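You operate a simulated robot arm through the tools that you are given. There is no shell and no other tool.

The job below is to be done with a simulated robot arm. You get a single attempt, and the scene is never put back.

## Task
Set the limit switch to trip at mark 1.
Fine: tester on, cam slide to the mark, turn the adjusting knob till the tester just shows MADE; then cam home and tester off.

The check looks at the end state, three seconds after you hand in, the way a careful person would. Anything else that was tipped, shoved, dropped, spilled or broken makes it a failure.

## Robot
A 7-joint arm with a three-finger gripper, fixed in place. Base frame: the origin is on the floor under the middle of its stand, x ahead of it, y to its left, z up. Readings come in m, degrees, newtons and seconds.
It reaches about 1.342 m from its shoulder. Its first joint turns from -166.0 to 166.0 degrees. Payload 2.69 kg.
The tool frame sits at the grasp point between the pads (the TCP): z along the fingers, y along the line on which they close. The tips reach 0.03 m beyond it. The gripper opens to 0.128 m; its body begins 0.117 m behind the TCP.
Orientation is that of the tool frame in the base frame, as a unit quaternion [w, x, y, z]. With the fingers straight down and closing along the base's y, the tool's x points along the base's -x, its y along +y and its z along -z.

## Interface
- The arm moves only by the tool play_rows. Its arguments are lists of equal length, an entry for each row: "linear": the shift along the tool's x, y, z in m, a list of three; "delta_rot": the turn, a rotation vector about the tool's x, y, z in degrees, a list of three. In form: {"linear": [[x, y, z], ...], "delta_rot": [[wx, wy, wz], ...]}. A call has 1 to 20 rows; each row is the pose to reach, as a shift and turn from the pose commanded when the call began, along the tool's axes at that moment. "grip" is the finger opening in m, from 0 to 0.128, set as the call begins (left out, the last holds). Each row takes 0.2 s and may step no farther than 0.05 m and 8.6 degrees from the row before; otherwise, or with a gripper value out of range, the whole call is refused. A pose out of reach is approached as far as the arm can. The call stops where the force on the tool passes 80 N (or 10 N more than at its start, if that is more) or the arm is blocked; 0.2 s more then pass. Each finger travels about 0.127 m/s and halts on what it meets, pressing with about 22 N; the grip force reading is that of the motor and also rises with nothing between the fingers. The clock runs only during rows and for 0.2 s after the last one: add rows that repeat a pose to give the fingers time. The reply holds the time, the measured pose of the TCP, the force on the tool along the base axes, the opening and the grip force, in the units named above and with some noise, with the torque about the TCP (base axes, N m) and any sound that the robot's microphone picked up.
- Cameras (640 x 400 px; columns grow to the right, rows downward): "scene" is fixed at [0.2172, 0.4996, 1.3481]; the picture's right is [-0.75, -0.66, 0.00], its down [-0.32, 0.36, -0.88] and it looks along [0.58, -0.66, -0.48] (base axes); focal length 343 px, centre (320, 200). "wrist" rides on the gripper at [0.058, 0.054, -0.131] in the tool frame; the picture's right is [-0.68, 0.74, 0.00], its down [-0.62, -0.57, -0.55] and it looks along [-0.40, -0.37, 0.84] (tool axes); focal length 234 px, centre (320, 200). There is no depth. A picture from a camera that has moved, and an enlarged one, comes with that camera's place and axes in the base frame and with its lens. The place of the scene camera against the robot may be out by one fixed shift of up to 0.025 m in any direction.
- snapshot(camera): a new picture of that camera. The clock stands still meanwhile.
- raise_lower(by): moves the trunk up (or, below 0, down) by that many m; the arm rides with it, the base frame stays. It gives what a move gives, with no picture.
- inspect(camera, box): a new picture of the part [left, top, right, bottom] of that camera's present view, enlarged. The clock stands still meanwhile.
- finish_job(): hands the job in; it is judged then, once.

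Places have to be worked out from the pictures, the camera data and where the tool is seen. Open the gripper and draw the arm clear of the work before you hand the job in, unless the task says otherwise.

The tools are called as a command line: name --argument value ..., lists and objects as JSON in quotes. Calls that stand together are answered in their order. play_rows: Moves the arm, as the interface text tells. Its arguments: {"type":"object","properties":{"linear":{"type":"array"},"delta_rot":{"type":"array"},"grip":{"type":"number"}},"required":["linear","delta_rot"]} The other tools are called the same way: raise_lower (by) moves the trunk up or down; snapshot (camera) takes a picture; inspect (camera, box) takes an enlarged picture of a part of a camera's view; finish_job () hands the job in.

At the start:

```text
t: 0.0
tool_pos: [0.6971, -0.2907, 1.1092]
orientation: [0.0, 0.0, 1.0, 0.0]
ft_force: [-0.2, 0.6, -0.3]
ft_torque: [0.0, 0.0, 0.01]
opening: 0.128
grasp_force: 0.1
trunk travel left (down, up): [-0.15, 0.2]
```

scene: 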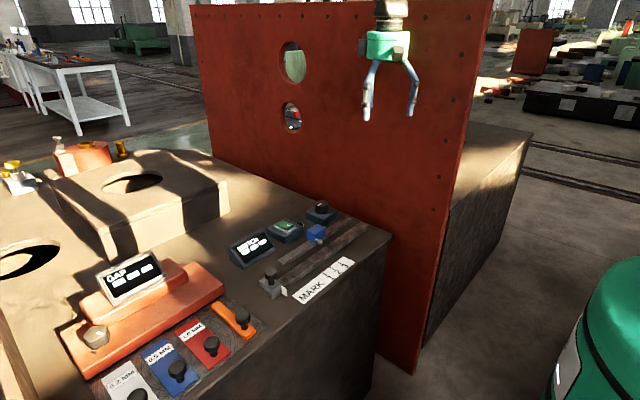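
wrist: 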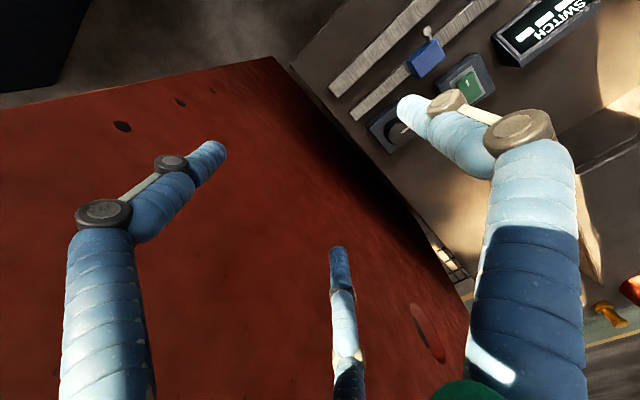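

I'll start by enlarging the limit switch area in both camera views to identify the parts.

inspect --camera "scene" --box '[220, 190, 400, 310]'

inspect --camera "wrist" --box '[320, 0, 640, 200]'

snapshot --camera "scene"

```text
3.33 times, centred on (310, 250) of scene
camera zoom: at [0.2172, 0.4996, 1.3481], right [-0.75, -0.66, 0.0], down [-0.32, 0.36, -0.88], along [0.58, -0.66, -0.48], focal length 1143 px, centre (353, 33)
```

zoom: 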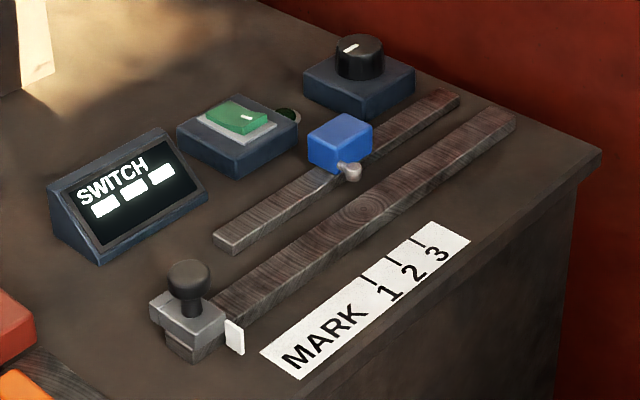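

```text
2.00 times, centred on (480, 100) of wrist
camera zoom: at [0.6382, -0.2375, 1.241], right [0.68, 0.74, 0.0], down [0.62, -0.57, 0.55], along [0.4, -0.37, -0.84], focal length 468 px, centre (0, 400)
```

zoom: 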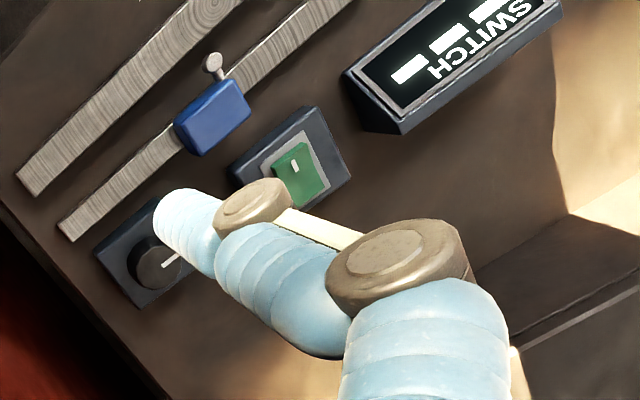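

```text
taken
```

scene: 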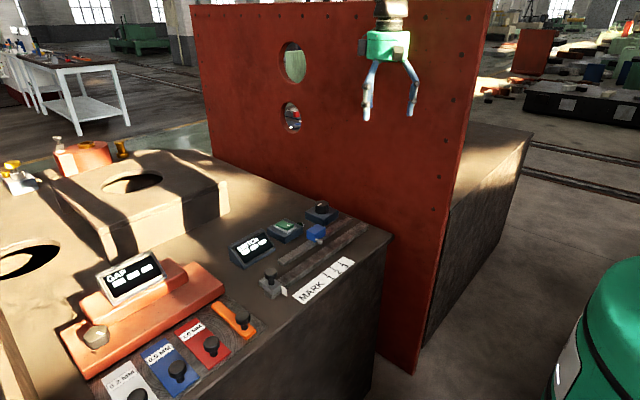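

The scene shows a cam slide with a knob at the near end of a rail along y (x≈0.71). A blue switch sits on a parallel rail, with a green rocker tester box, a display, and a black adjusting knob near (0.835, -0.22, 0.79) close to the red panel. I'll move away from the panel to a higher pose to get a better wrist view.

play_rows --linear '[[0.01, 0.045, 0.0075], [0.02, 0.09, 0.015], [0.03, 0.135, 0.0225], [0.04, 0.18, 0.03], [0.05, 0.225, 0.0375], [0.06, 0.27, 0.045], [0.07, 0.315, 0.0525], [0.077, 0.36, 0.06], [0.077, 0.36, 0.06]]' --delta_rot '[[0, 0, 0], [0, 0, 0], [0, 0, 0], [0, 0, 0], [0, 0, 0], [0, 0, 0], [0, 0, 0], [0, 0, 0], [0, 0, 0]]' --grip 0.128

snapshot --camera "wrist"

snapshot --camera "scene"

```text
t: 2.0
tool_pos: [0.6203, 0.0705, 1.0507]
orientation: [0.0, 0.0, 1.0, 0.0]
ft_force: [-0.9, 0.4, 0.2]
ft_torque: [-0.07, 0.0, 0.03]
opening: 0.1282
grasp_force: 0.1
trunk travel left (down, up): [-0.15, 0.2]
```

```text
taken
camera wrist: at [0.5627, 0.1242, 1.1815], right [0.68, 0.74, 0.0], down [0.62, -0.57, 0.55], along [0.4, -0.37, -0.84], focal length 234 px, centre (320, 200)
```

wrist: 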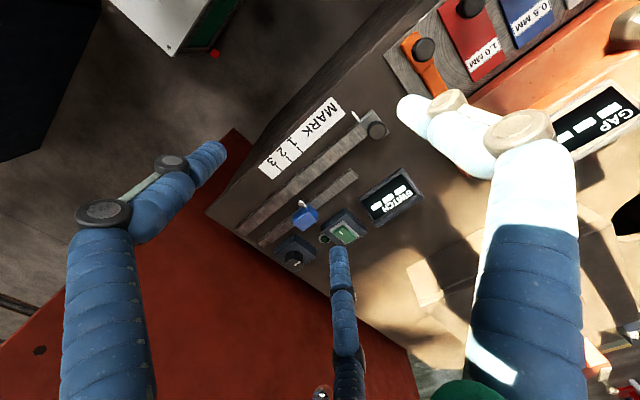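

```text
taken
```

scene: 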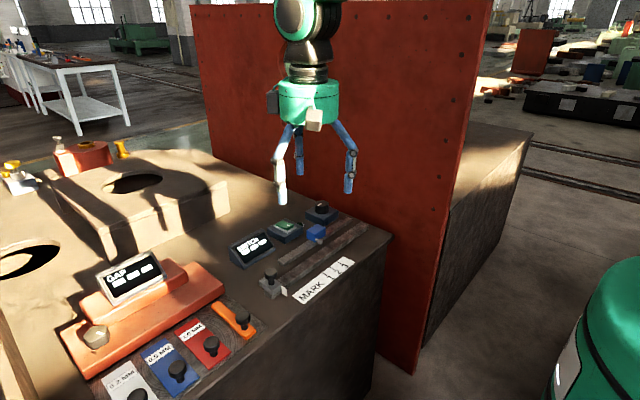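

All parts are now visible in the wrist view, so I'll zoom in to measure them.

inspect --camera "wrist" --box '[230, 90, 430, 215]'

inspect --camera "wrist" --box '[220, 170, 380, 270]'

inspect --camera "scene" --box '[280, 190, 376, 250]'

inspect --camera "scene" --box '[220, 225, 364, 315]'

```text
3.20 times, centred on (330, 152) of wrist
camera zoom: at [0.5627, 0.1242, 1.1815], right [0.68, 0.74, 0.0], down [0.62, -0.57, 0.55], along [0.4, -0.37, -0.84], focal length 749 px, centre (288, 352)
```

zoom: 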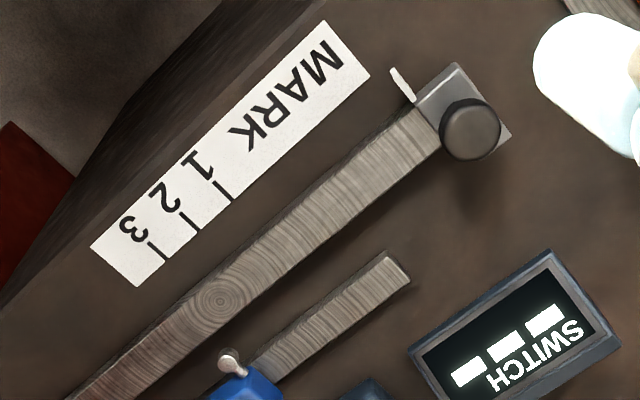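

```text
4.00 times, centred on (300, 220) of wrist
camera zoom: at [0.5627, 0.1242, 1.1815], right [0.68, 0.74, 0.0], down [0.62, -0.57, 0.55], along [0.4, -0.37, -0.84], focal length 937 px, centre (400, 120)
```

zoom: 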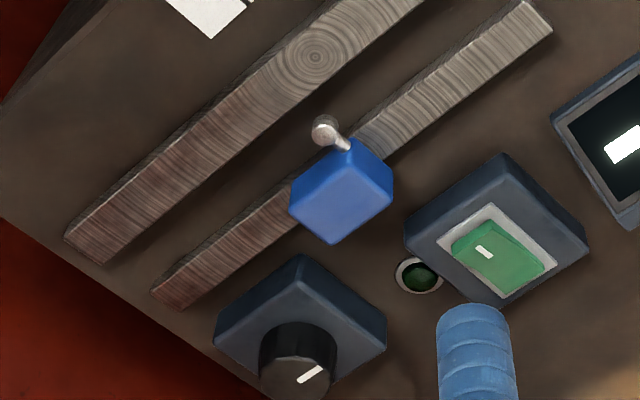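

```text
6.67 times, centred on (328, 220) of scene
camera zoom: at [0.2172, 0.4996, 1.3481], right [-0.75, -0.66, 0.0], down [-0.32, 0.36, -0.88], along [0.58, -0.66, -0.48], focal length 2286 px, centre (267, 67)
```

zoom: 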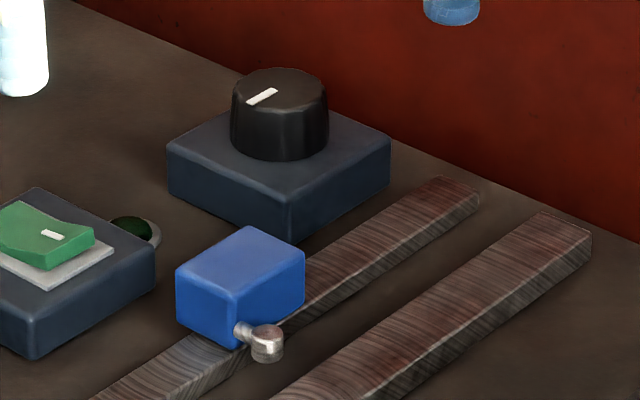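

```text
4.44 times, centred on (292, 270) of scene
camera zoom: at [0.2172, 0.4996, 1.3481], right [-0.75, -0.66, 0.0], down [-0.32, 0.36, -0.88], along [0.58, -0.66, -0.48], focal length 1524 px, centre (444, -111)
```

zoom: 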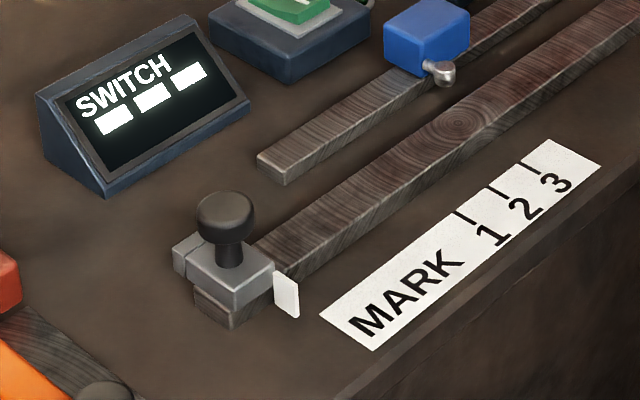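

From these views, the marks sit at y≈-0.019, -0.048 and -0.079, the cam pointer is at y≈0.10, and the roller is near y≈-0.09. Next I'll look more closely at the knob area, the rocker and the cam block.

inspect --camera "wrist" --box '[250, 210, 346, 270]'

inspect --camera "wrist" --box '[310, 185, 406, 245]'

inspect --camera "wrist" --box '[320, 90, 416, 150]'

inspect --camera "scene" --box '[250, 250, 314, 290]'

inspect --camera "scene" --box '[250, 205, 330, 255]'

```text
6.67 times, centred on (298, 240) of wrist
camera zoom: at [0.5627, 0.1242, 1.1815], right [0.68, 0.74, 0.0], down [0.62, -0.57, 0.55], along [0.4, -0.37, -0.84], focal length 1561 px, centre (467, -67)
```

zoom: 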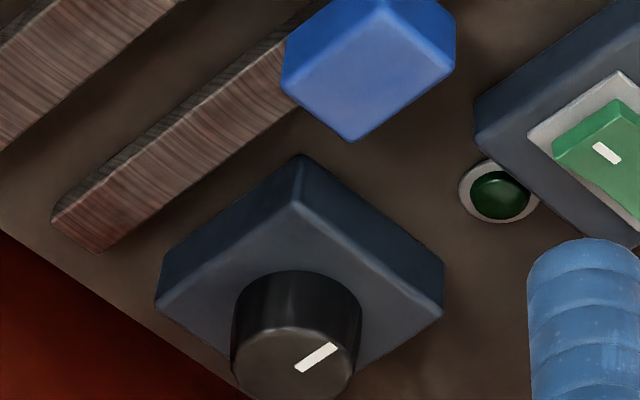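

```text
6.67 times, centred on (358, 215) of wrist
camera zoom: at [0.5627, 0.1242, 1.1815], right [0.68, 0.74, 0.0], down [0.62, -0.57, 0.55], along [0.4, -0.37, -0.84], focal length 1561 px, centre (67, 100)
```

zoom: 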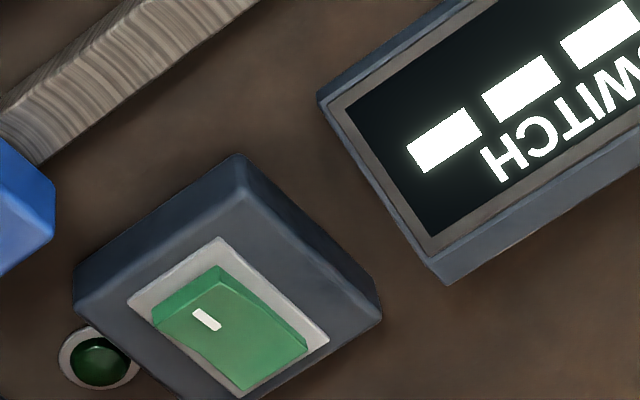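

```text
6.67 times, centred on (368, 120) of wrist
camera zoom: at [0.5627, 0.1242, 1.1815], right [0.68, 0.74, 0.0], down [0.62, -0.57, 0.55], along [0.4, -0.37, -0.84], focal length 1561 px, centre (0, 733)
```

zoom: 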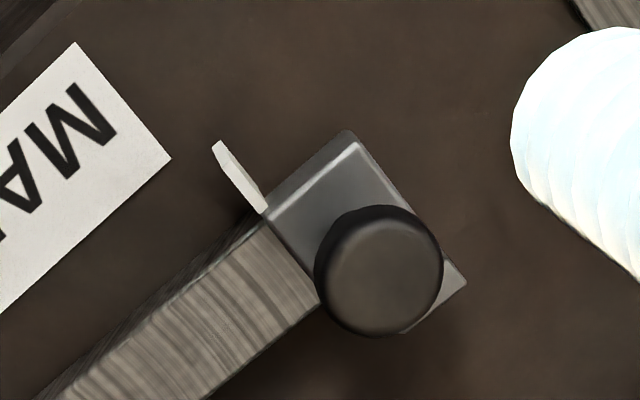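

```text
10.00 times, centred on (282, 270) of scene
camera zoom: at [0.2172, 0.4996, 1.3481], right [-0.75, -0.66, 0.0], down [-0.32, 0.36, -0.88], along [0.58, -0.66, -0.48], focal length 3430 px, centre (700, -500)
```

zoom: 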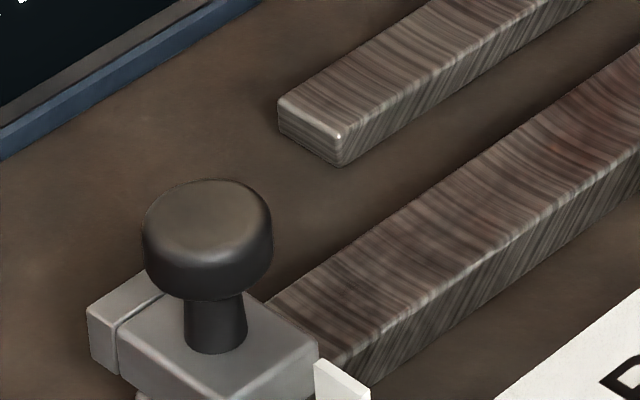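

```text
8.00 times, centred on (290, 230) of scene
camera zoom: at [0.2172, 0.4996, 1.3481], right [-0.75, -0.66, 0.0], down [-0.32, 0.36, -0.88], along [0.58, -0.66, -0.48], focal length 2744 px, centre (560, -40)
```

zoom: 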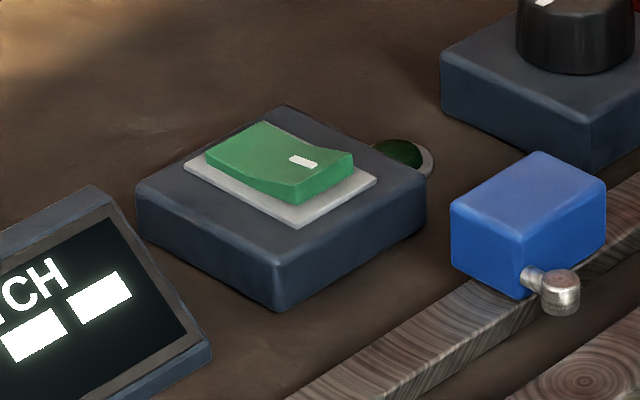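

The rocker's long axis runs along x. Its "I" end, on the -x side, is raised, so the tester is off and I need to press near (0.853, -0.079, 0.777). I'll close the gripper here in free air to see what the closed fingertip cluster looks like as a pusher.

play_rows --linear '[[0, 0, 0], [0, 0, 0], [0, 0, 0], [0, 0, 0], [0, 0, 0]]' --delta_rot '[[0, 0, 0], [0, 0, 0], [0, 0, 0], [0, 0, 0], [0, 0, 0]]' --grip 0.0

snapshot --camera "wrist"

inspect --camera "scene" --box '[230, 90, 390, 210]'

```text
t: 3.2
tool_pos: [0.6228, 0.0704, 1.0501]
orientation: [0.0, 0.0, 1.0, -0.001]
ft_force: [-0.5, 0.0, -0.4]
ft_torque: [0.02, -0.02, 0.01]
opening: 0.0025
grasp_force: 22.5
trunk travel left (down, up): [-0.15, 0.2]
```

```text
taken
camera wrist: at [0.5627, 0.1232, 1.1816], right [0.68, 0.74, 0.0], down [0.62, -0.57, 0.55], along [0.4, -0.37, -0.84], focal length 234 px, centre (320, 200)
```

wrist: 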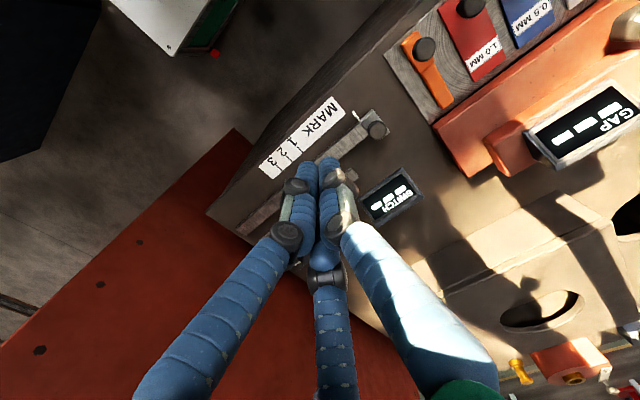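

```text
3.33 times, centred on (310, 150) of scene
camera zoom: at [0.2172, 0.4996, 1.3481], right [-0.75, -0.66, 0.0], down [-0.32, 0.36, -0.88], along [0.58, -0.66, -0.48], focal length 1143 px, centre (353, 367)
```

zoom: 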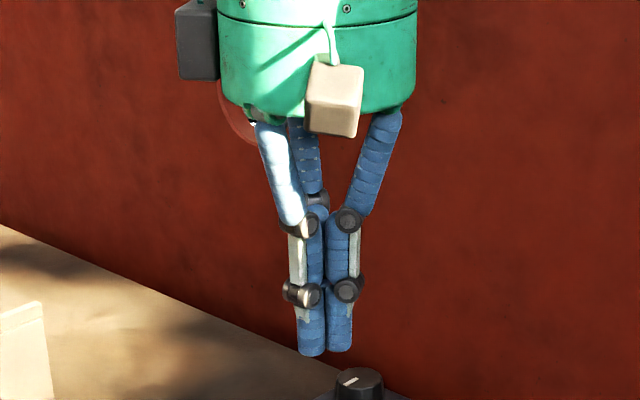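

When closed, the tips form a cluster about 40 mm wide, which is small enough to press the rocker's I end. I'll move to just above it, with the TCP at about (0.843, -0.079, 0.88), and check the alignment.

play_rows --linear '[[-0.0317, -0.0213, 0.0243], [-0.0634, -0.0426, 0.0486], [-0.0951, -0.0639, 0.0729], [-0.1269, -0.0851, 0.0971], [-0.1586, -0.1064, 0.1214], [-0.1903, -0.1277, 0.1457], [-0.222, -0.149, 0.17], [-0.222, -0.149, 0.17]]' --delta_rot '[[0, 0, 0], [0, 0, 0], [0, 0, 0], [0, 0, 0], [0, 0, 0], [0, 0, 0], [0, 0, 0], [0, 0, 0]]' --grip 0.0

inspect --camera "scene" --box '[230, 150, 390, 250]'

snapshot --camera "wrist"

```text
t: 5.0
tool_pos: [0.8424, -0.081, 0.8781]
orientation: [-0.002, 0.0, 1.0, 0.0]
ft_force: [0.3, 0.4, -0.7]
ft_torque: [0.01, 0.04, 0.02]
opening: 0.0023
grasp_force: 21.9
trunk travel left (down, up): [-0.15, 0.2]
```

```text
4.00 times, centred on (310, 200) of scene
camera zoom: at [0.2172, 0.4996, 1.3481], right [-0.75, -0.66, 0.0], down [-0.32, 0.36, -0.88], along [0.58, -0.66, -0.48], focal length 1372 px, centre (360, 200)
```

zoom: 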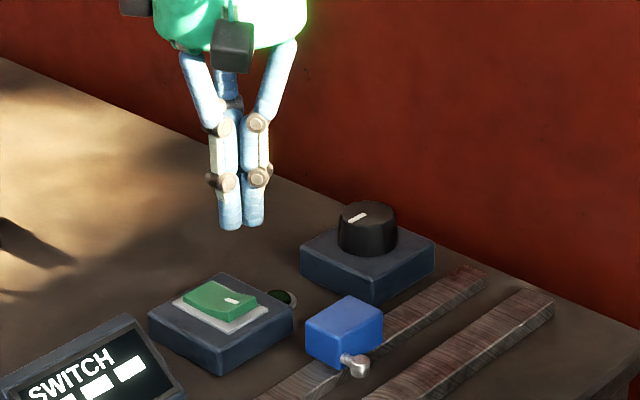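

```text
taken
camera wrist: at [0.7836, -0.0266, 1.0093], right [0.68, 0.74, 0.0], down [0.62, -0.57, 0.55], along [0.4, -0.37, -0.84], focal length 234 px, centre (320, 200)
```

wrist: 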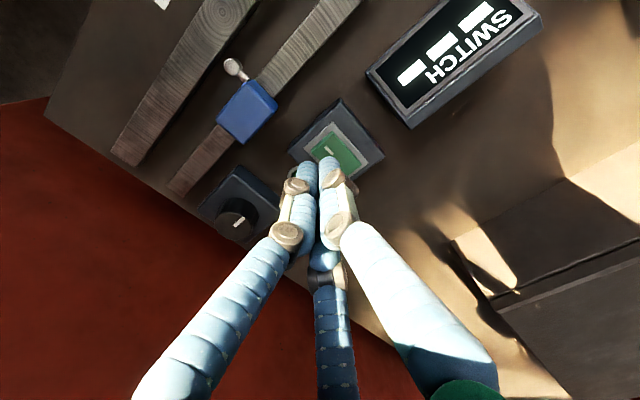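

I'll zoom in on the rocker and fingertips in this wrist view to re-measure the I mark.

inspect --camera "wrist" --box '[270, 90, 398, 170]'

inspect --camera "wrist" --box '[180, 150, 308, 230]'

inspect --camera "scene" --box '[262, 190, 342, 240]'

```text
5.00 times, centred on (334, 130) of wrist
camera zoom: at [0.7836, -0.0266, 1.0093], right [0.68, 0.74, 0.0], down [0.62, -0.57, 0.55], along [0.4, -0.37, -0.84], focal length 1171 px, centre (250, 550)
```

zoom: 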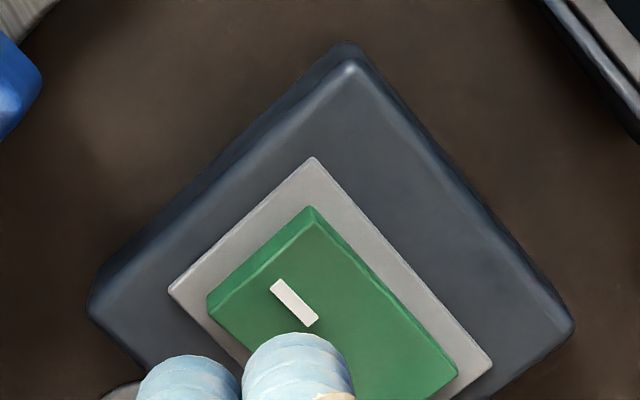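

```text
5.00 times, centred on (244, 190) of wrist
camera zoom: at [0.7836, -0.0266, 1.0093], right [0.68, 0.74, 0.0], down [0.62, -0.57, 0.55], along [0.4, -0.37, -0.84], focal length 1171 px, centre (700, 250)
```

zoom: 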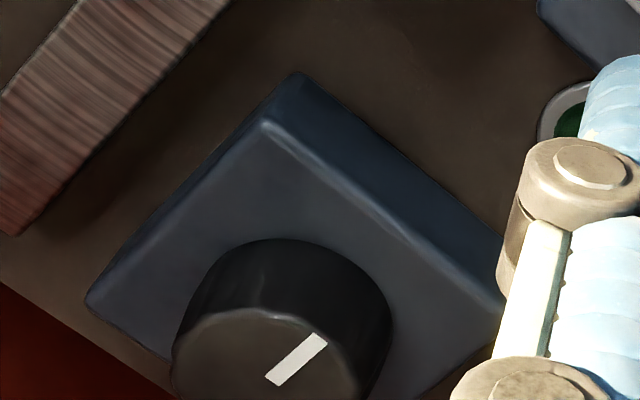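

```text
8.00 times, centred on (302, 215) of scene
camera zoom: at [0.2172, 0.4996, 1.3481], right [-0.75, -0.66, 0.0], down [-0.32, 0.36, -0.88], along [0.58, -0.66, -0.48], focal length 2744 px, centre (464, 80)
```

zoom: 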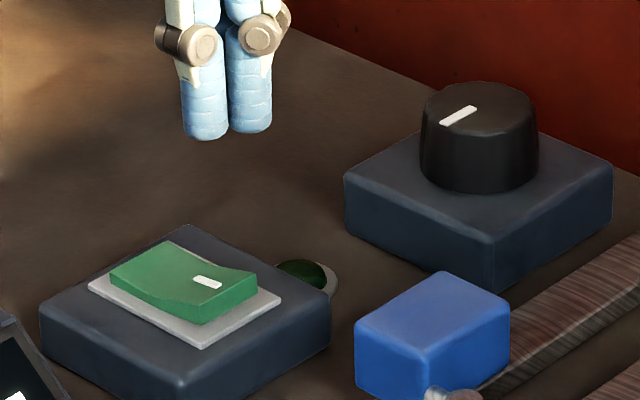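

The re-measured I mark is at (0.855, -0.080, 0.777) and the rocker's -x end is at x≈0.845, so the TCP is well placed. I'll go down to just above contact and then take small steps while watching the force.

play_rows --linear '[[0, 0, 0.03], [0, 0, 0.055], [0, 0, 0.06], [0, 0, 0.063], [0, 0, 0.066], [0, 0, 0.069], [0, 0, 0.071], [0, 0, 0.073], [0, 0, 0.073]]' --delta_rot '[[0, 0, 0], [0, 0, 0], [0, 0, 0], [0, 0, 0], [0, 0, 0], [0, 0, 0], [0, 0, 0], [0, 0, 0], [0, 0, 0]]' --grip 0.0

inspect --camera "scene" --box '[230, 190, 342, 260]'

```text
t: 7.0
tool_pos: [0.8422, -0.08, 0.8059]
orientation: [0.0, 0.0, 1.0, 0.0]
ft_force: [0.4, 1.2, 0.4]
ft_torque: [-0.01, 0.02, 0.0]
opening: 0.0024
grasp_force: 22.2
trunk travel left (down, up): [-0.15, 0.2]
```

```text
5.71 times, centred on (286, 225) of scene
camera zoom: at [0.2172, 0.4996, 1.3481], right [-0.75, -0.66, 0.0], down [-0.32, 0.36, -0.88], along [0.58, -0.66, -0.48], focal length 1960 px, centre (514, 57)
```

zoom: 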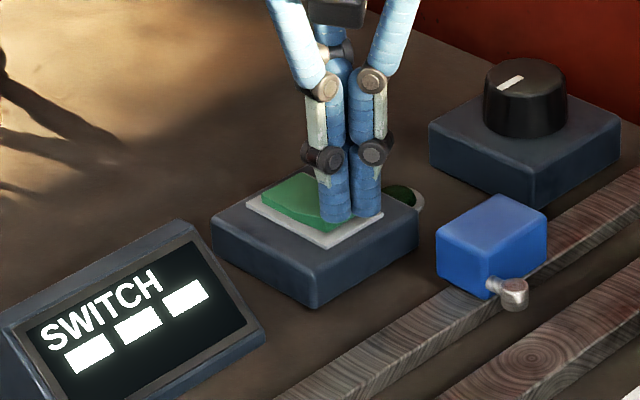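

There's no contact force yet with the TCP at z≈0.806. I'll keep pressing down in 2 mm steps.

play_rows --linear '[[0, 0, 0.002], [0, 0, 0.004], [0, 0, 0.006], [0, 0, 0.006]]' --delta_rot '[[0, 0, 0], [0, 0, 0], [0, 0, 0], [0, 0, 0]]' --grip 0.0

inspect --camera "scene" --box '[230, 190, 342, 260]'

```text
t: 8.0
tool_pos: [0.8419, -0.0787, 0.8005]
orientation: [0.001, 0.0, 1.0, 0.0]
ft_force: [-5.3, 5.9, 13.7]
ft_torque: [0.07, -0.01, 0.05]
opening: 0.0022
grasp_force: 22.1
trunk travel left (down, up): [-0.15, 0.2]
```

```text
5.71 times, centred on (286, 225) of scene
camera zoom: at [0.2172, 0.4996, 1.3481], right [-0.75, -0.66, 0.0], down [-0.32, 0.36, -0.88], along [0.58, -0.66, -0.48], focal length 1960 px, centre (514, 57)
```

zoom: 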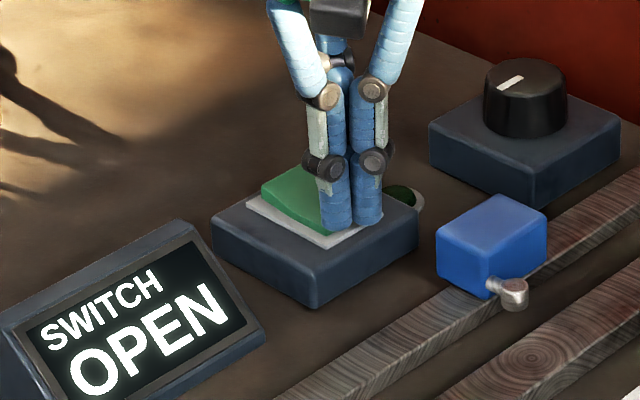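

The display now reads OPEN, so the tester is on. I'll lift straight off and move above the cam slide handle.

play_rows --linear '[[0, 0, -0.045], [0, 0, -0.09], [0.027, 0.039, -0.098], [0.054, 0.078, -0.106], [0.081, 0.117, -0.114], [0.108, 0.156, -0.122], [0.135, 0.195, -0.13], [0.135, 0.195, -0.13]]' --delta_rot '[[0, 0, 0], [0, 0, 0], [0, 0, 0], [0, 0, 0], [0, 0, 0], [0, 0, 0], [0, 0, 0], [0, 0, 0]]' --grip 0.0

play_rows --linear '[[0, 0, 0], [0, 0, 0], [0, 0, 0], [0, 0, 0]]' --delta_rot '[[0, 0, 0], [0, 0, 0], [0, 0, 0], [0, 0, 0]]' --grip 0.1

snapshot --camera "wrist"

inspect --camera "scene" --box '[220, 190, 380, 290]'

```text
t: 9.8
tool_pos: [0.7064, 0.1154, 0.9295]
orientation: [0.0, 0.001, 1.0, 0.0]
ft_force: [0.1, 1.0, 0.1]
ft_torque: [-0.05, -0.01, -0.03]
opening: 0.0022
grasp_force: 22.1
trunk travel left (down, up): [-0.15, 0.2]
```

```text
t: 10.8
tool_pos: [0.7061, 0.1142, 0.9277]
orientation: [-0.001, -0.001, 1.0, 0.0]
ft_force: [0.3, -0.2, 0.3]
ft_torque: [-0.02, -0.03, 0.0]
opening: 0.1
grasp_force: 0.1
trunk travel left (down, up): [-0.15, 0.2]
```

```text
taken
camera wrist: at [0.6478, 0.1682, 1.0597], right [0.68, 0.74, 0.0], down [0.62, -0.57, 0.55], along [0.4, -0.37, -0.84], focal length 234 px, centre (320, 200)
```

wrist: 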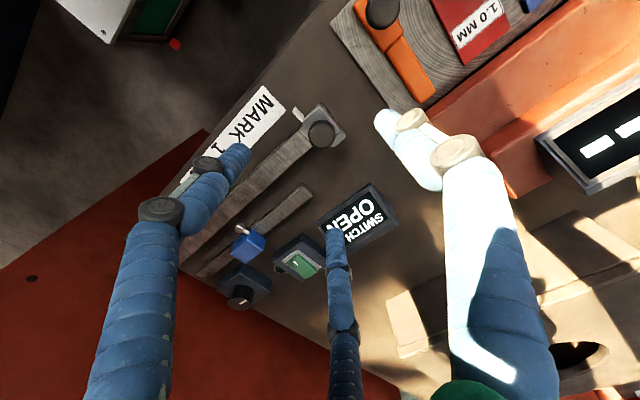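

```text
4.00 times, centred on (300, 240) of scene
camera zoom: at [0.2172, 0.4996, 1.3481], right [-0.75, -0.66, 0.0], down [-0.32, 0.36, -0.88], along [0.58, -0.66, -0.48], focal length 1372 px, centre (400, 40)
```

zoom: 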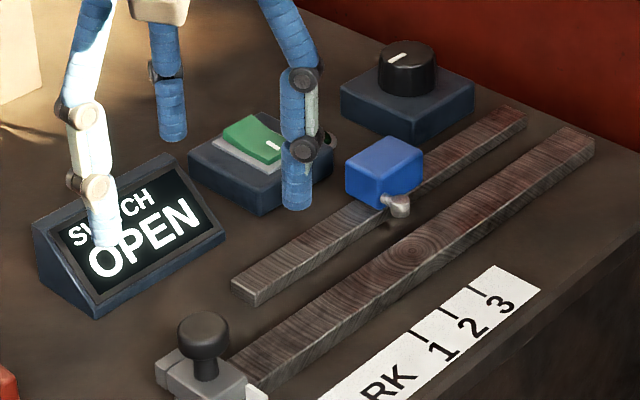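

The handle is visible just inside the fingers, so I'll zoom in to triangulate it.

inspect --camera "wrist" --box '[256, 90, 384, 170]'

inspect --camera "scene" --box '[250, 255, 314, 295]'

```text
5.00 times, centred on (320, 130) of wrist
camera zoom: at [0.6478, 0.1682, 1.0597], right [0.68, 0.74, 0.0], down [0.62, -0.57, 0.55], along [0.4, -0.37, -0.84], focal length 1171 px, centre (320, 550)
```

zoom: 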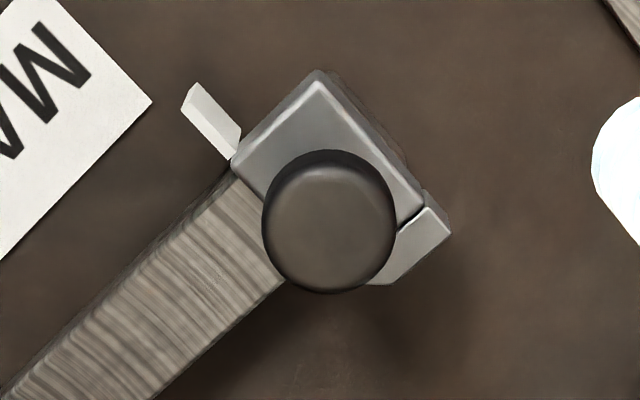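

```text
10.00 times, centred on (282, 275) of scene
camera zoom: at [0.2172, 0.4996, 1.3481], right [-0.75, -0.66, 0.0], down [-0.32, 0.36, -0.88], along [0.58, -0.66, -0.48], focal length 3430 px, centre (700, -550)
```

zoom: 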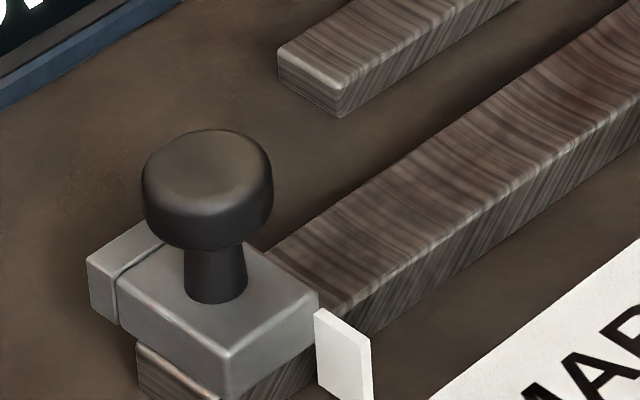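

Triangulating puts the handle head at (0.710, 0.115, 0.796), about 30 mm in diameter, with the block top at z≈0.764. I'll narrow the opening to 0.07, centre over the head and descend to TCP z≈0.802.

play_rows --linear '[[-0.003, 0, 0.0], [-0.003, 0, 0.035], [-0.003, 0, 0.07], [-0.003, 0, 0.1], [-0.003, 0, 0.115], [-0.003, 0, 0.128], [-0.003, 0, 0.128]]' --delta_rot '[[0, 0, 0], [0, 0, 0], [0, 0, 0], [0, 0, 0], [0, 0, 0], [0, 0, 0], [0, 0, 0]]' --grip 0.07

snapshot --camera "wrist"

inspect --camera "scene" --box '[230, 220, 342, 290]'

```text
t: 12.4
tool_pos: [0.7112, 0.1143, 0.8023]
orientation: [0.0, -0.001, 1.0, 0.0]
ft_force: [0.6, 0.2, -0.2]
ft_torque: [0.0, 0.03, -0.01]
opening: 0.0698
grasp_force: 0.0
trunk travel left (down, up): [-0.15, 0.2]
```

```text
taken
camera wrist: at [0.6512, 0.1674, 0.9331], right [0.68, 0.74, 0.0], down [0.62, -0.57, 0.55], along [0.4, -0.37, -0.84], focal length 234 px, centre (320, 200)
```

wrist: 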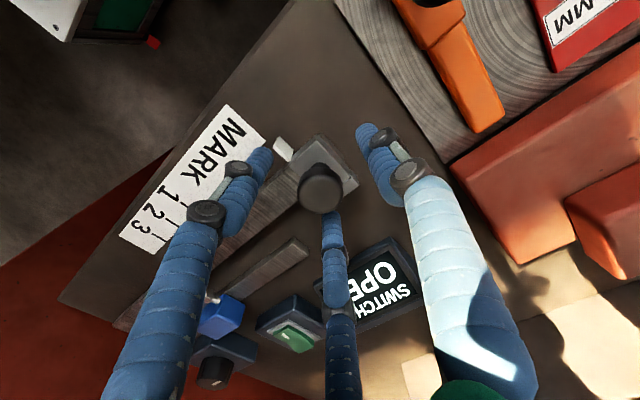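

```text
5.71 times, centred on (286, 255) of scene
camera zoom: at [0.2172, 0.4996, 1.3481], right [-0.75, -0.66, 0.0], down [-0.32, 0.36, -0.88], along [0.58, -0.66, -0.48], focal length 1960 px, centre (514, -114)
```

zoom: 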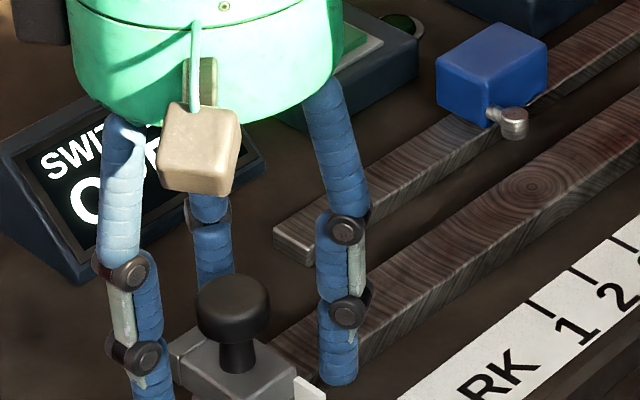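

The head sits right at the TCP's projected pixel, centred between the three fingers. I'll close onto it and check forces.

play_rows --linear '[[0, 0, 0], [0, 0, 0], [0, 0, 0], [0, 0, 0]]' --delta_rot '[[0, 0, 0], [0, 0, 0], [0, 0, 0], [0, 0, 0]]' --grip 0.02

snapshot --camera "wrist"

```text
t: 13.4
tool_pos: [0.7099, 0.1149, 0.8034]
orientation: [0.001, 0.0, 1.0, 0.001]
ft_force: [-2.0, 2.8, 11.1]
ft_torque: [0.0, 0.08, 0.01]
opening: 0.0279
grasp_force: 44.8
trunk travel left (down, up): [-0.15, 0.2]
```

```text
taken
camera wrist: at [0.651, 0.1675, 0.9341], right [0.68, 0.74, 0.0], down [0.61, -0.57, 0.55], along [0.4, -0.37, -0.84], focal length 234 px, centre (320, 200)
```

wrist: 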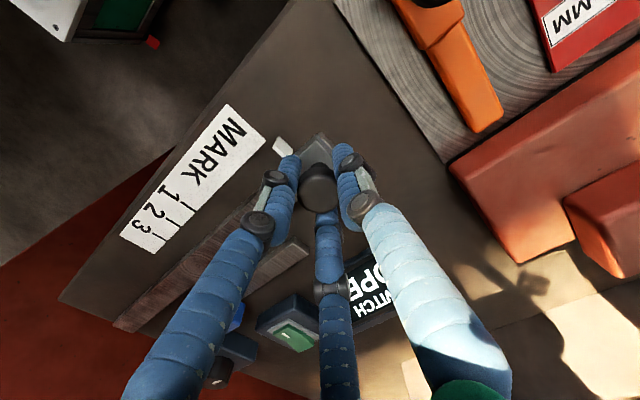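

The handle is gripped at an opening of 0.028. I'll slide it about 0.10 m in -y at moderate speed, then measure the remaining distance to mark 1.

play_rows --linear '[[0, -0.01, 0], [0, -0.025, 0], [0, -0.04, 0], [0, -0.055, 0], [0, -0.07, 0], [0, -0.085, 0], [0, -0.1, 0], [0, -0.1, 0]]' --delta_rot '[[0, 0, 0], [0, 0, 0], [0, 0, 0], [0, 0, 0], [0, 0, 0], [0, 0, 0], [0, 0, 0], [0, 0, 0]]' --grip 0.02

snapshot --camera "wrist"

inspect --camera "scene" --box '[280, 220, 392, 290]'

```text
t: 15.2
tool_pos: [0.7085, 0.0139, 0.8025]
orientation: [0.0, 0.0, 1.0, 0.0]
ft_force: [1.4, 0.4, 13.7]
ft_torque: [0.12, 0.18, -0.05]
opening: 0.0281
grasp_force: 45.0
trunk travel left (down, up): [-0.15, 0.2]
```

```text
taken
camera wrist: at [0.651, 0.0673, 0.9341], right [0.68, 0.74, 0.0], down [0.62, -0.57, 0.55], along [0.4, -0.37, -0.84], focal length 234 px, centre (320, 200)
```

wrist: 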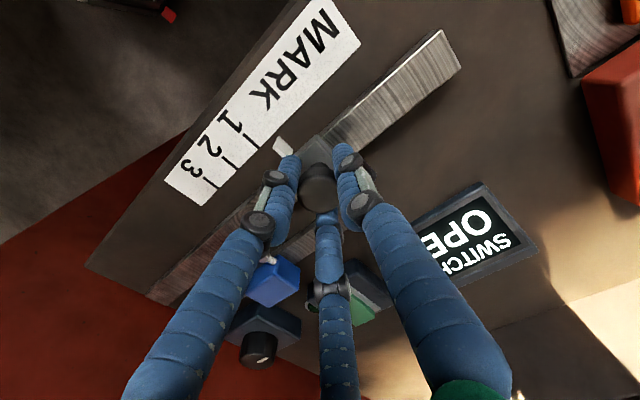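

```text
5.71 times, centred on (336, 255) of scene
camera zoom: at [0.2172, 0.4996, 1.3481], right [-0.75, -0.66, 0.0], down [-0.32, 0.36, -0.88], along [0.58, -0.66, -0.48], focal length 1960 px, centre (229, -114)
```

zoom: 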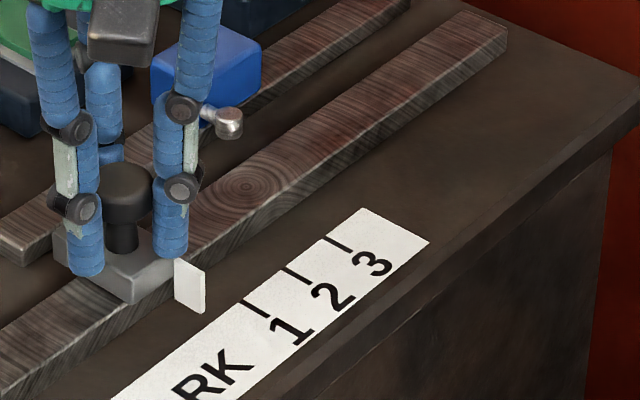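

The slide moved smoothly and the display still reads OPEN. I'll zoom in on the pointer and tick 1.

inspect --camera "wrist" --box '[216, 110, 312, 170]'

inspect --camera "scene" --box '[304, 260, 352, 290]'

```text
6.67 times, centred on (264, 140) of wrist
camera zoom: at [0.651, 0.0673, 0.9341], right [0.68, 0.74, 0.0], down [0.62, -0.57, 0.55], along [0.4, -0.37, -0.84], focal length 1561 px, centre (693, 600)
```

zoom: 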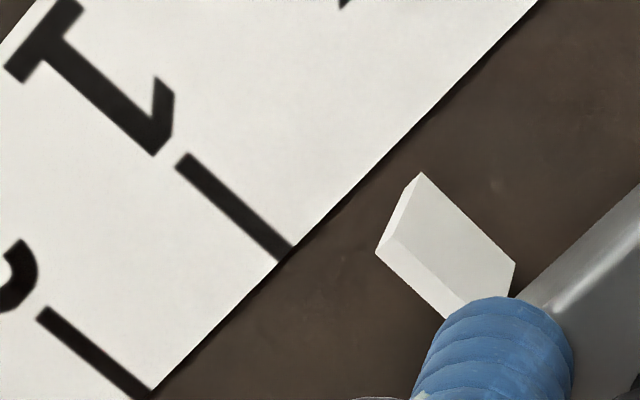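

```text
13.33 times, centred on (328, 275) of scene
camera zoom: at [0.2172, 0.4996, 1.3481], right [-0.75, -0.66, 0.0], down [-0.32, 0.36, -0.88], along [0.58, -0.66, -0.48], focal length 4573 px, centre (213, -800)
```

zoom: 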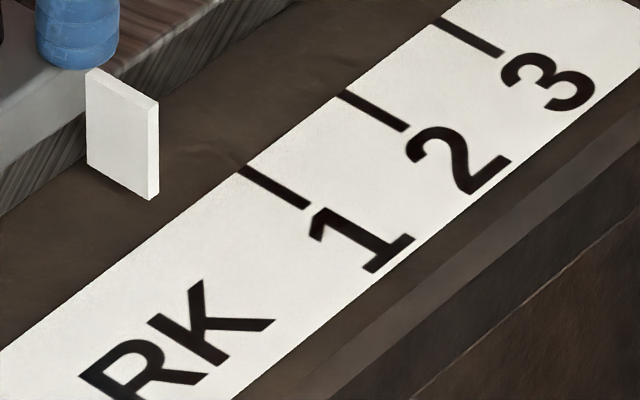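

Both cameras agree that the pointer plate's +y face is about 21 mm from tick 1. The plate is about 3.6 mm thick, so its mid-plane needs about 19 mm more in -y. I'll move 18 mm and re-measure.

play_rows --linear '[[0, -0.005, 0], [0, -0.01, 0], [0, -0.014, 0], [0, -0.018, 0], [0, -0.018, 0]]' --delta_rot '[[0, 0, 0], [0, 0, 0], [0, 0, 0], [0, 0, 0], [0, 0, 0]]' --grip 0.02

inspect --camera "wrist" --box '[216, 110, 312, 170]'

inspect --camera "scene" --box '[304, 256, 352, 286]'

inspect --camera "wrist" --box '[216, 70, 408, 190]'

```text
t: 16.4
tool_pos: [0.7097, -0.0043, 0.8023]
orientation: [0.001, -0.001, 1.0, -0.001]
ft_force: [7.2, -1.9, 4.0]
ft_torque: [-0.05, -0.25, -0.08]
opening: 0.0282
grasp_force: 45.3
trunk travel left (down, up): [-0.15, 0.2]
```

```text
6.67 times, centred on (264, 140) of wrist
camera zoom: at [0.651, 0.0494, 0.934], right [0.68, 0.74, 0.0], down [0.61, -0.57, 0.55], along [0.4, -0.37, -0.84], focal length 1561 px, centre (693, 600)
```

zoom: 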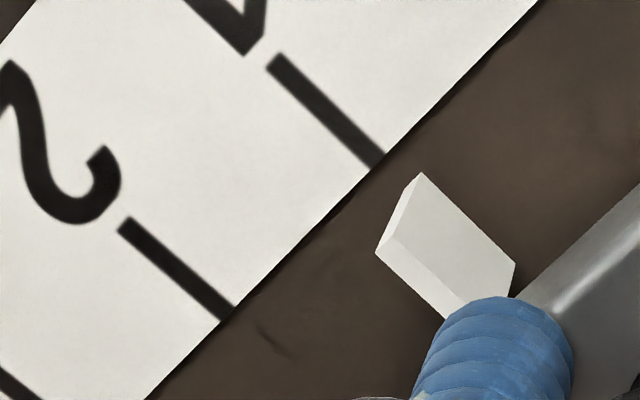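

```text
13.33 times, centred on (328, 271) of scene
camera zoom: at [0.2172, 0.4996, 1.3481], right [-0.75, -0.66, 0.0], down [-0.32, 0.36, -0.88], along [0.58, -0.66, -0.48], focal length 4573 px, centre (213, -747)
```

zoom: 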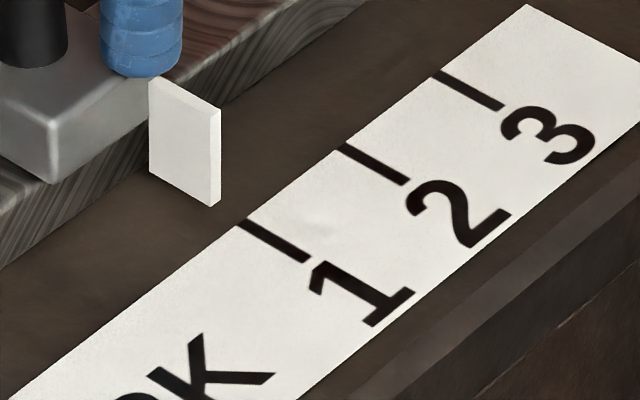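

```text
3.33 times, centred on (312, 130) of wrist
camera zoom: at [0.651, 0.0494, 0.934], right [0.68, 0.74, 0.0], down [0.61, -0.57, 0.55], along [0.4, -0.37, -0.84], focal length 781 px, centre (347, 433)
```

zoom: 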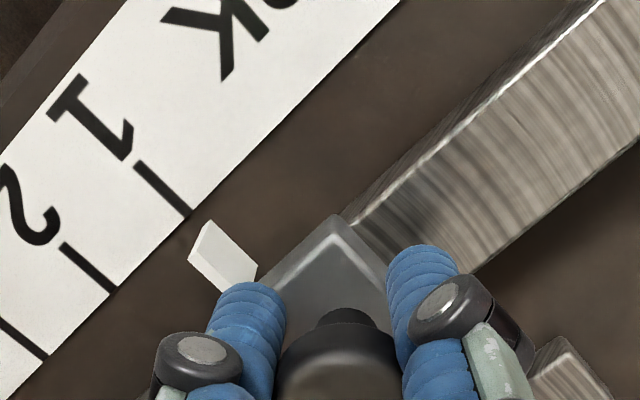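

Wrist and scene put the pointer within about 1 mm of the tick, but they disagree slightly. I'll take larger enlargements to resolve it.

inspect --camera "scene" --box '[314, 260, 330, 280]'

inspect --camera "wrist" --box '[252, 116, 300, 146]'

inspect --camera "scene" --box '[312, 262, 336, 277]'

```text
16.00 times, centred on (322, 270) of scene
camera zoom: at [0.2172, 0.4996, 1.3481], right [-0.75, -0.66, 0.0], down [-0.32, 0.36, -0.88], along [0.58, -0.66, -0.48], focal length 5488 px, centre (288, -920)
```

zoom: 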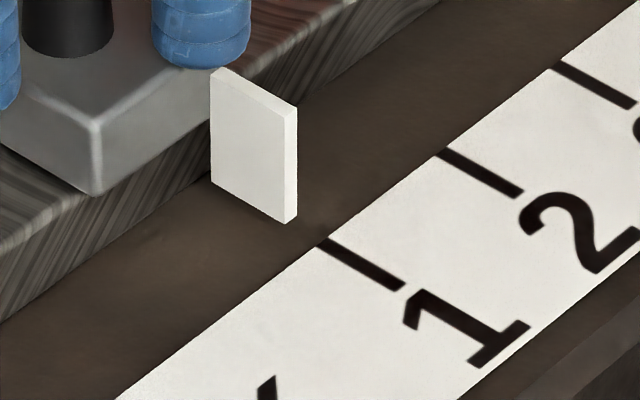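

```text
13.33 times, centred on (276, 131) of wrist
camera zoom: at [0.651, 0.0494, 0.934], right [0.68, 0.74, 0.0], down [0.61, -0.57, 0.55], along [0.4, -0.37, -0.84], focal length 3122 px, centre (907, 1120)
```

zoom: 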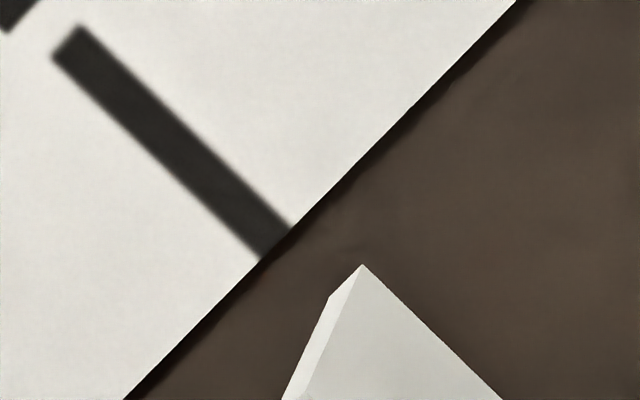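

```text
16.00 times, centred on (324, 270) of scene
camera zoom: at [0.2172, 0.4996, 1.3481], right [-0.75, -0.66, 0.0], down [-0.32, 0.36, -0.88], along [0.58, -0.66, -0.48], focal length 5488 px, centre (256, -912)
```

zoom: 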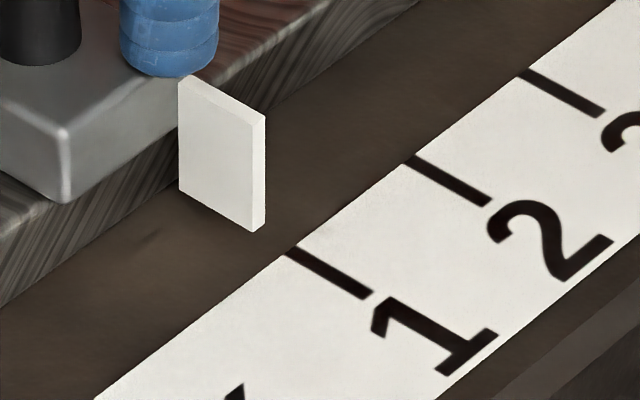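

Triangulating the plate's bottom corner between both cameras shows it floats about 4 mm above the strip. Its mid-plane is therefore still 2–2.7 mm short of tick 1, and about 0.120 m total travel from home also fits. I'll move 2.2 mm more, then measure again.

play_rows --linear '[[0, -0.0011, 0], [0, -0.0022, 0], [0, -0.0022, 0]]' --delta_rot '[[0, 0, 0], [0, 0, 0], [0, 0, 0]]' --grip 0.02

inspect --camera "wrist" --box '[252, 116, 300, 146]'

inspect --camera "scene" --box '[312, 262, 336, 277]'

```text
t: 17.2
tool_pos: [0.7087, -0.0061, 0.8028]
orientation: [0.001, 0.0, 1.0, 0.0]
ft_force: [4.4, 2.3, 8.2]
ft_torque: [0.0, -0.02, 0.05]
opening: 0.0283
grasp_force: 45.4
trunk travel left (down, up): [-0.15, 0.2]
```

```text
13.33 times, centred on (276, 131) of wrist
camera zoom: at [0.6511, 0.0476, 0.9341], right [0.68, 0.74, 0.0], down [0.62, -0.57, 0.55], along [0.4, -0.37, -0.84], focal length 3122 px, centre (907, 1120)
```

zoom: 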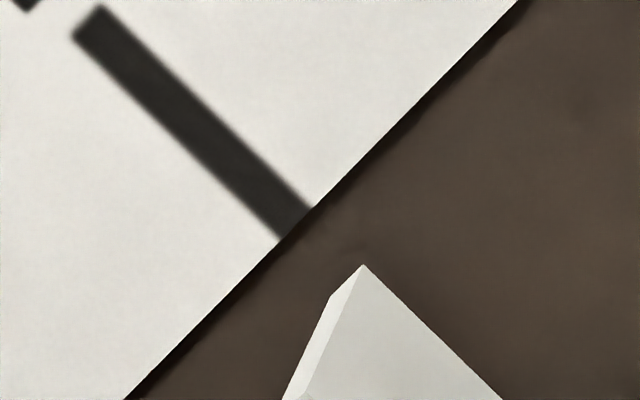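

```text
16.00 times, centred on (324, 270) of scene
camera zoom: at [0.2172, 0.4996, 1.3481], right [-0.75, -0.66, 0.0], down [-0.32, 0.36, -0.88], along [0.58, -0.66, -0.48], focal length 5488 px, centre (256, -912)
```

zoom: 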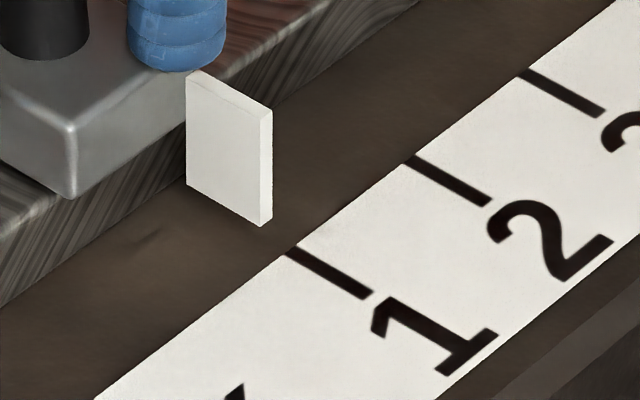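

The parallax estimate is still uncertain by about 1 mm. I'll release the handle, lift, and place the wrist camera directly in the tick's y-plane so there is no y parallax.

play_rows --linear '[[0, 0, 0], [0, 0, 0], [0, 0, 0]]' --delta_rot '[[0, 0, 0], [0, 0, 0], [0, 0, 0]]' --grip 0.07

inspect --camera "wrist" --box '[252, 116, 300, 146]'

play_rows --linear '[[0, 0, -0.03], [0, 0, -0.07], [0, 0, -0.11], [0, -0.02, -0.15], [0, -0.045, -0.158], [0, -0.068, -0.158], [0, -0.068, -0.158]]' --delta_rot '[[0, 0, 0], [0, 0, 0], [0, 0, 0], [0, 0, 0], [0, 0, 0], [0, 0, 0], [0, 0, 0]]' --grip 0.07

snapshot --camera "wrist"

```text
t: 18.0
tool_pos: [0.7097, -0.0047, 0.8025]
orientation: [0.0, 0.0, 1.0, 0.0]
ft_force: [0.4, 0.0, -0.3]
ft_torque: [-0.02, 0.04, -0.01]
opening: 0.0702
grasp_force: 0.2
trunk travel left (down, up): [-0.15, 0.2]
```

```text
13.33 times, centred on (276, 131) of wrist
camera zoom: at [0.651, 0.0475, 0.9336], right [0.68, 0.74, 0.0], down [0.62, -0.57, 0.55], along [0.4, -0.37, -0.84], focal length 3122 px, centre (907, 1120)
```

zoom: 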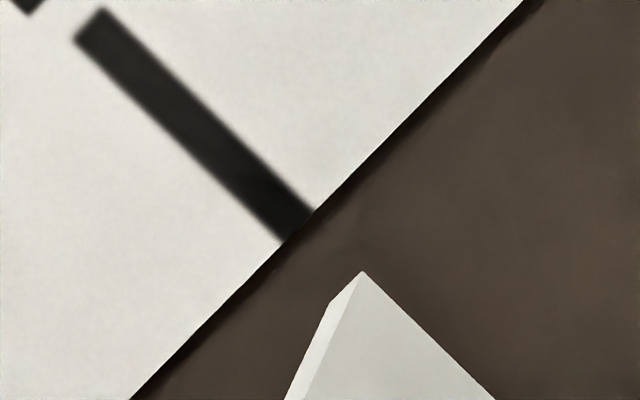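

```text
t: 19.6
tool_pos: [0.7109, -0.0729, 0.9609]
orientation: [0.0, 0.0, 1.0, 0.0]
ft_force: [0.9, -0.9, 0.2]
ft_torque: [0.05, 0.01, 0.02]
opening: 0.0697
grasp_force: 0.1
trunk travel left (down, up): [-0.15, 0.2]
```

```text
taken
camera wrist: at [0.6517, -0.0196, 1.0929], right [0.68, 0.74, 0.0], down [0.62, -0.57, 0.55], along [0.4, -0.37, -0.84], focal length 234 px, centre (320, 200)
```

wrist: 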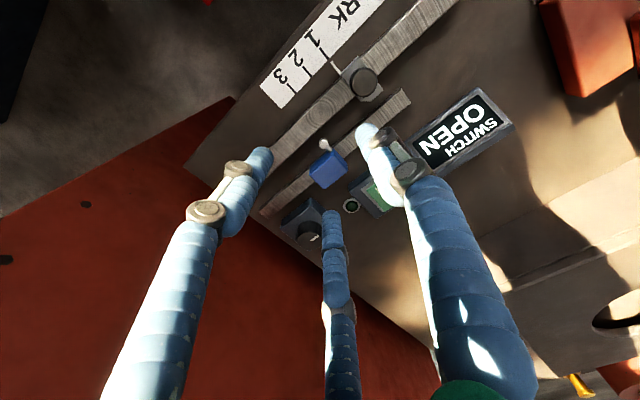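

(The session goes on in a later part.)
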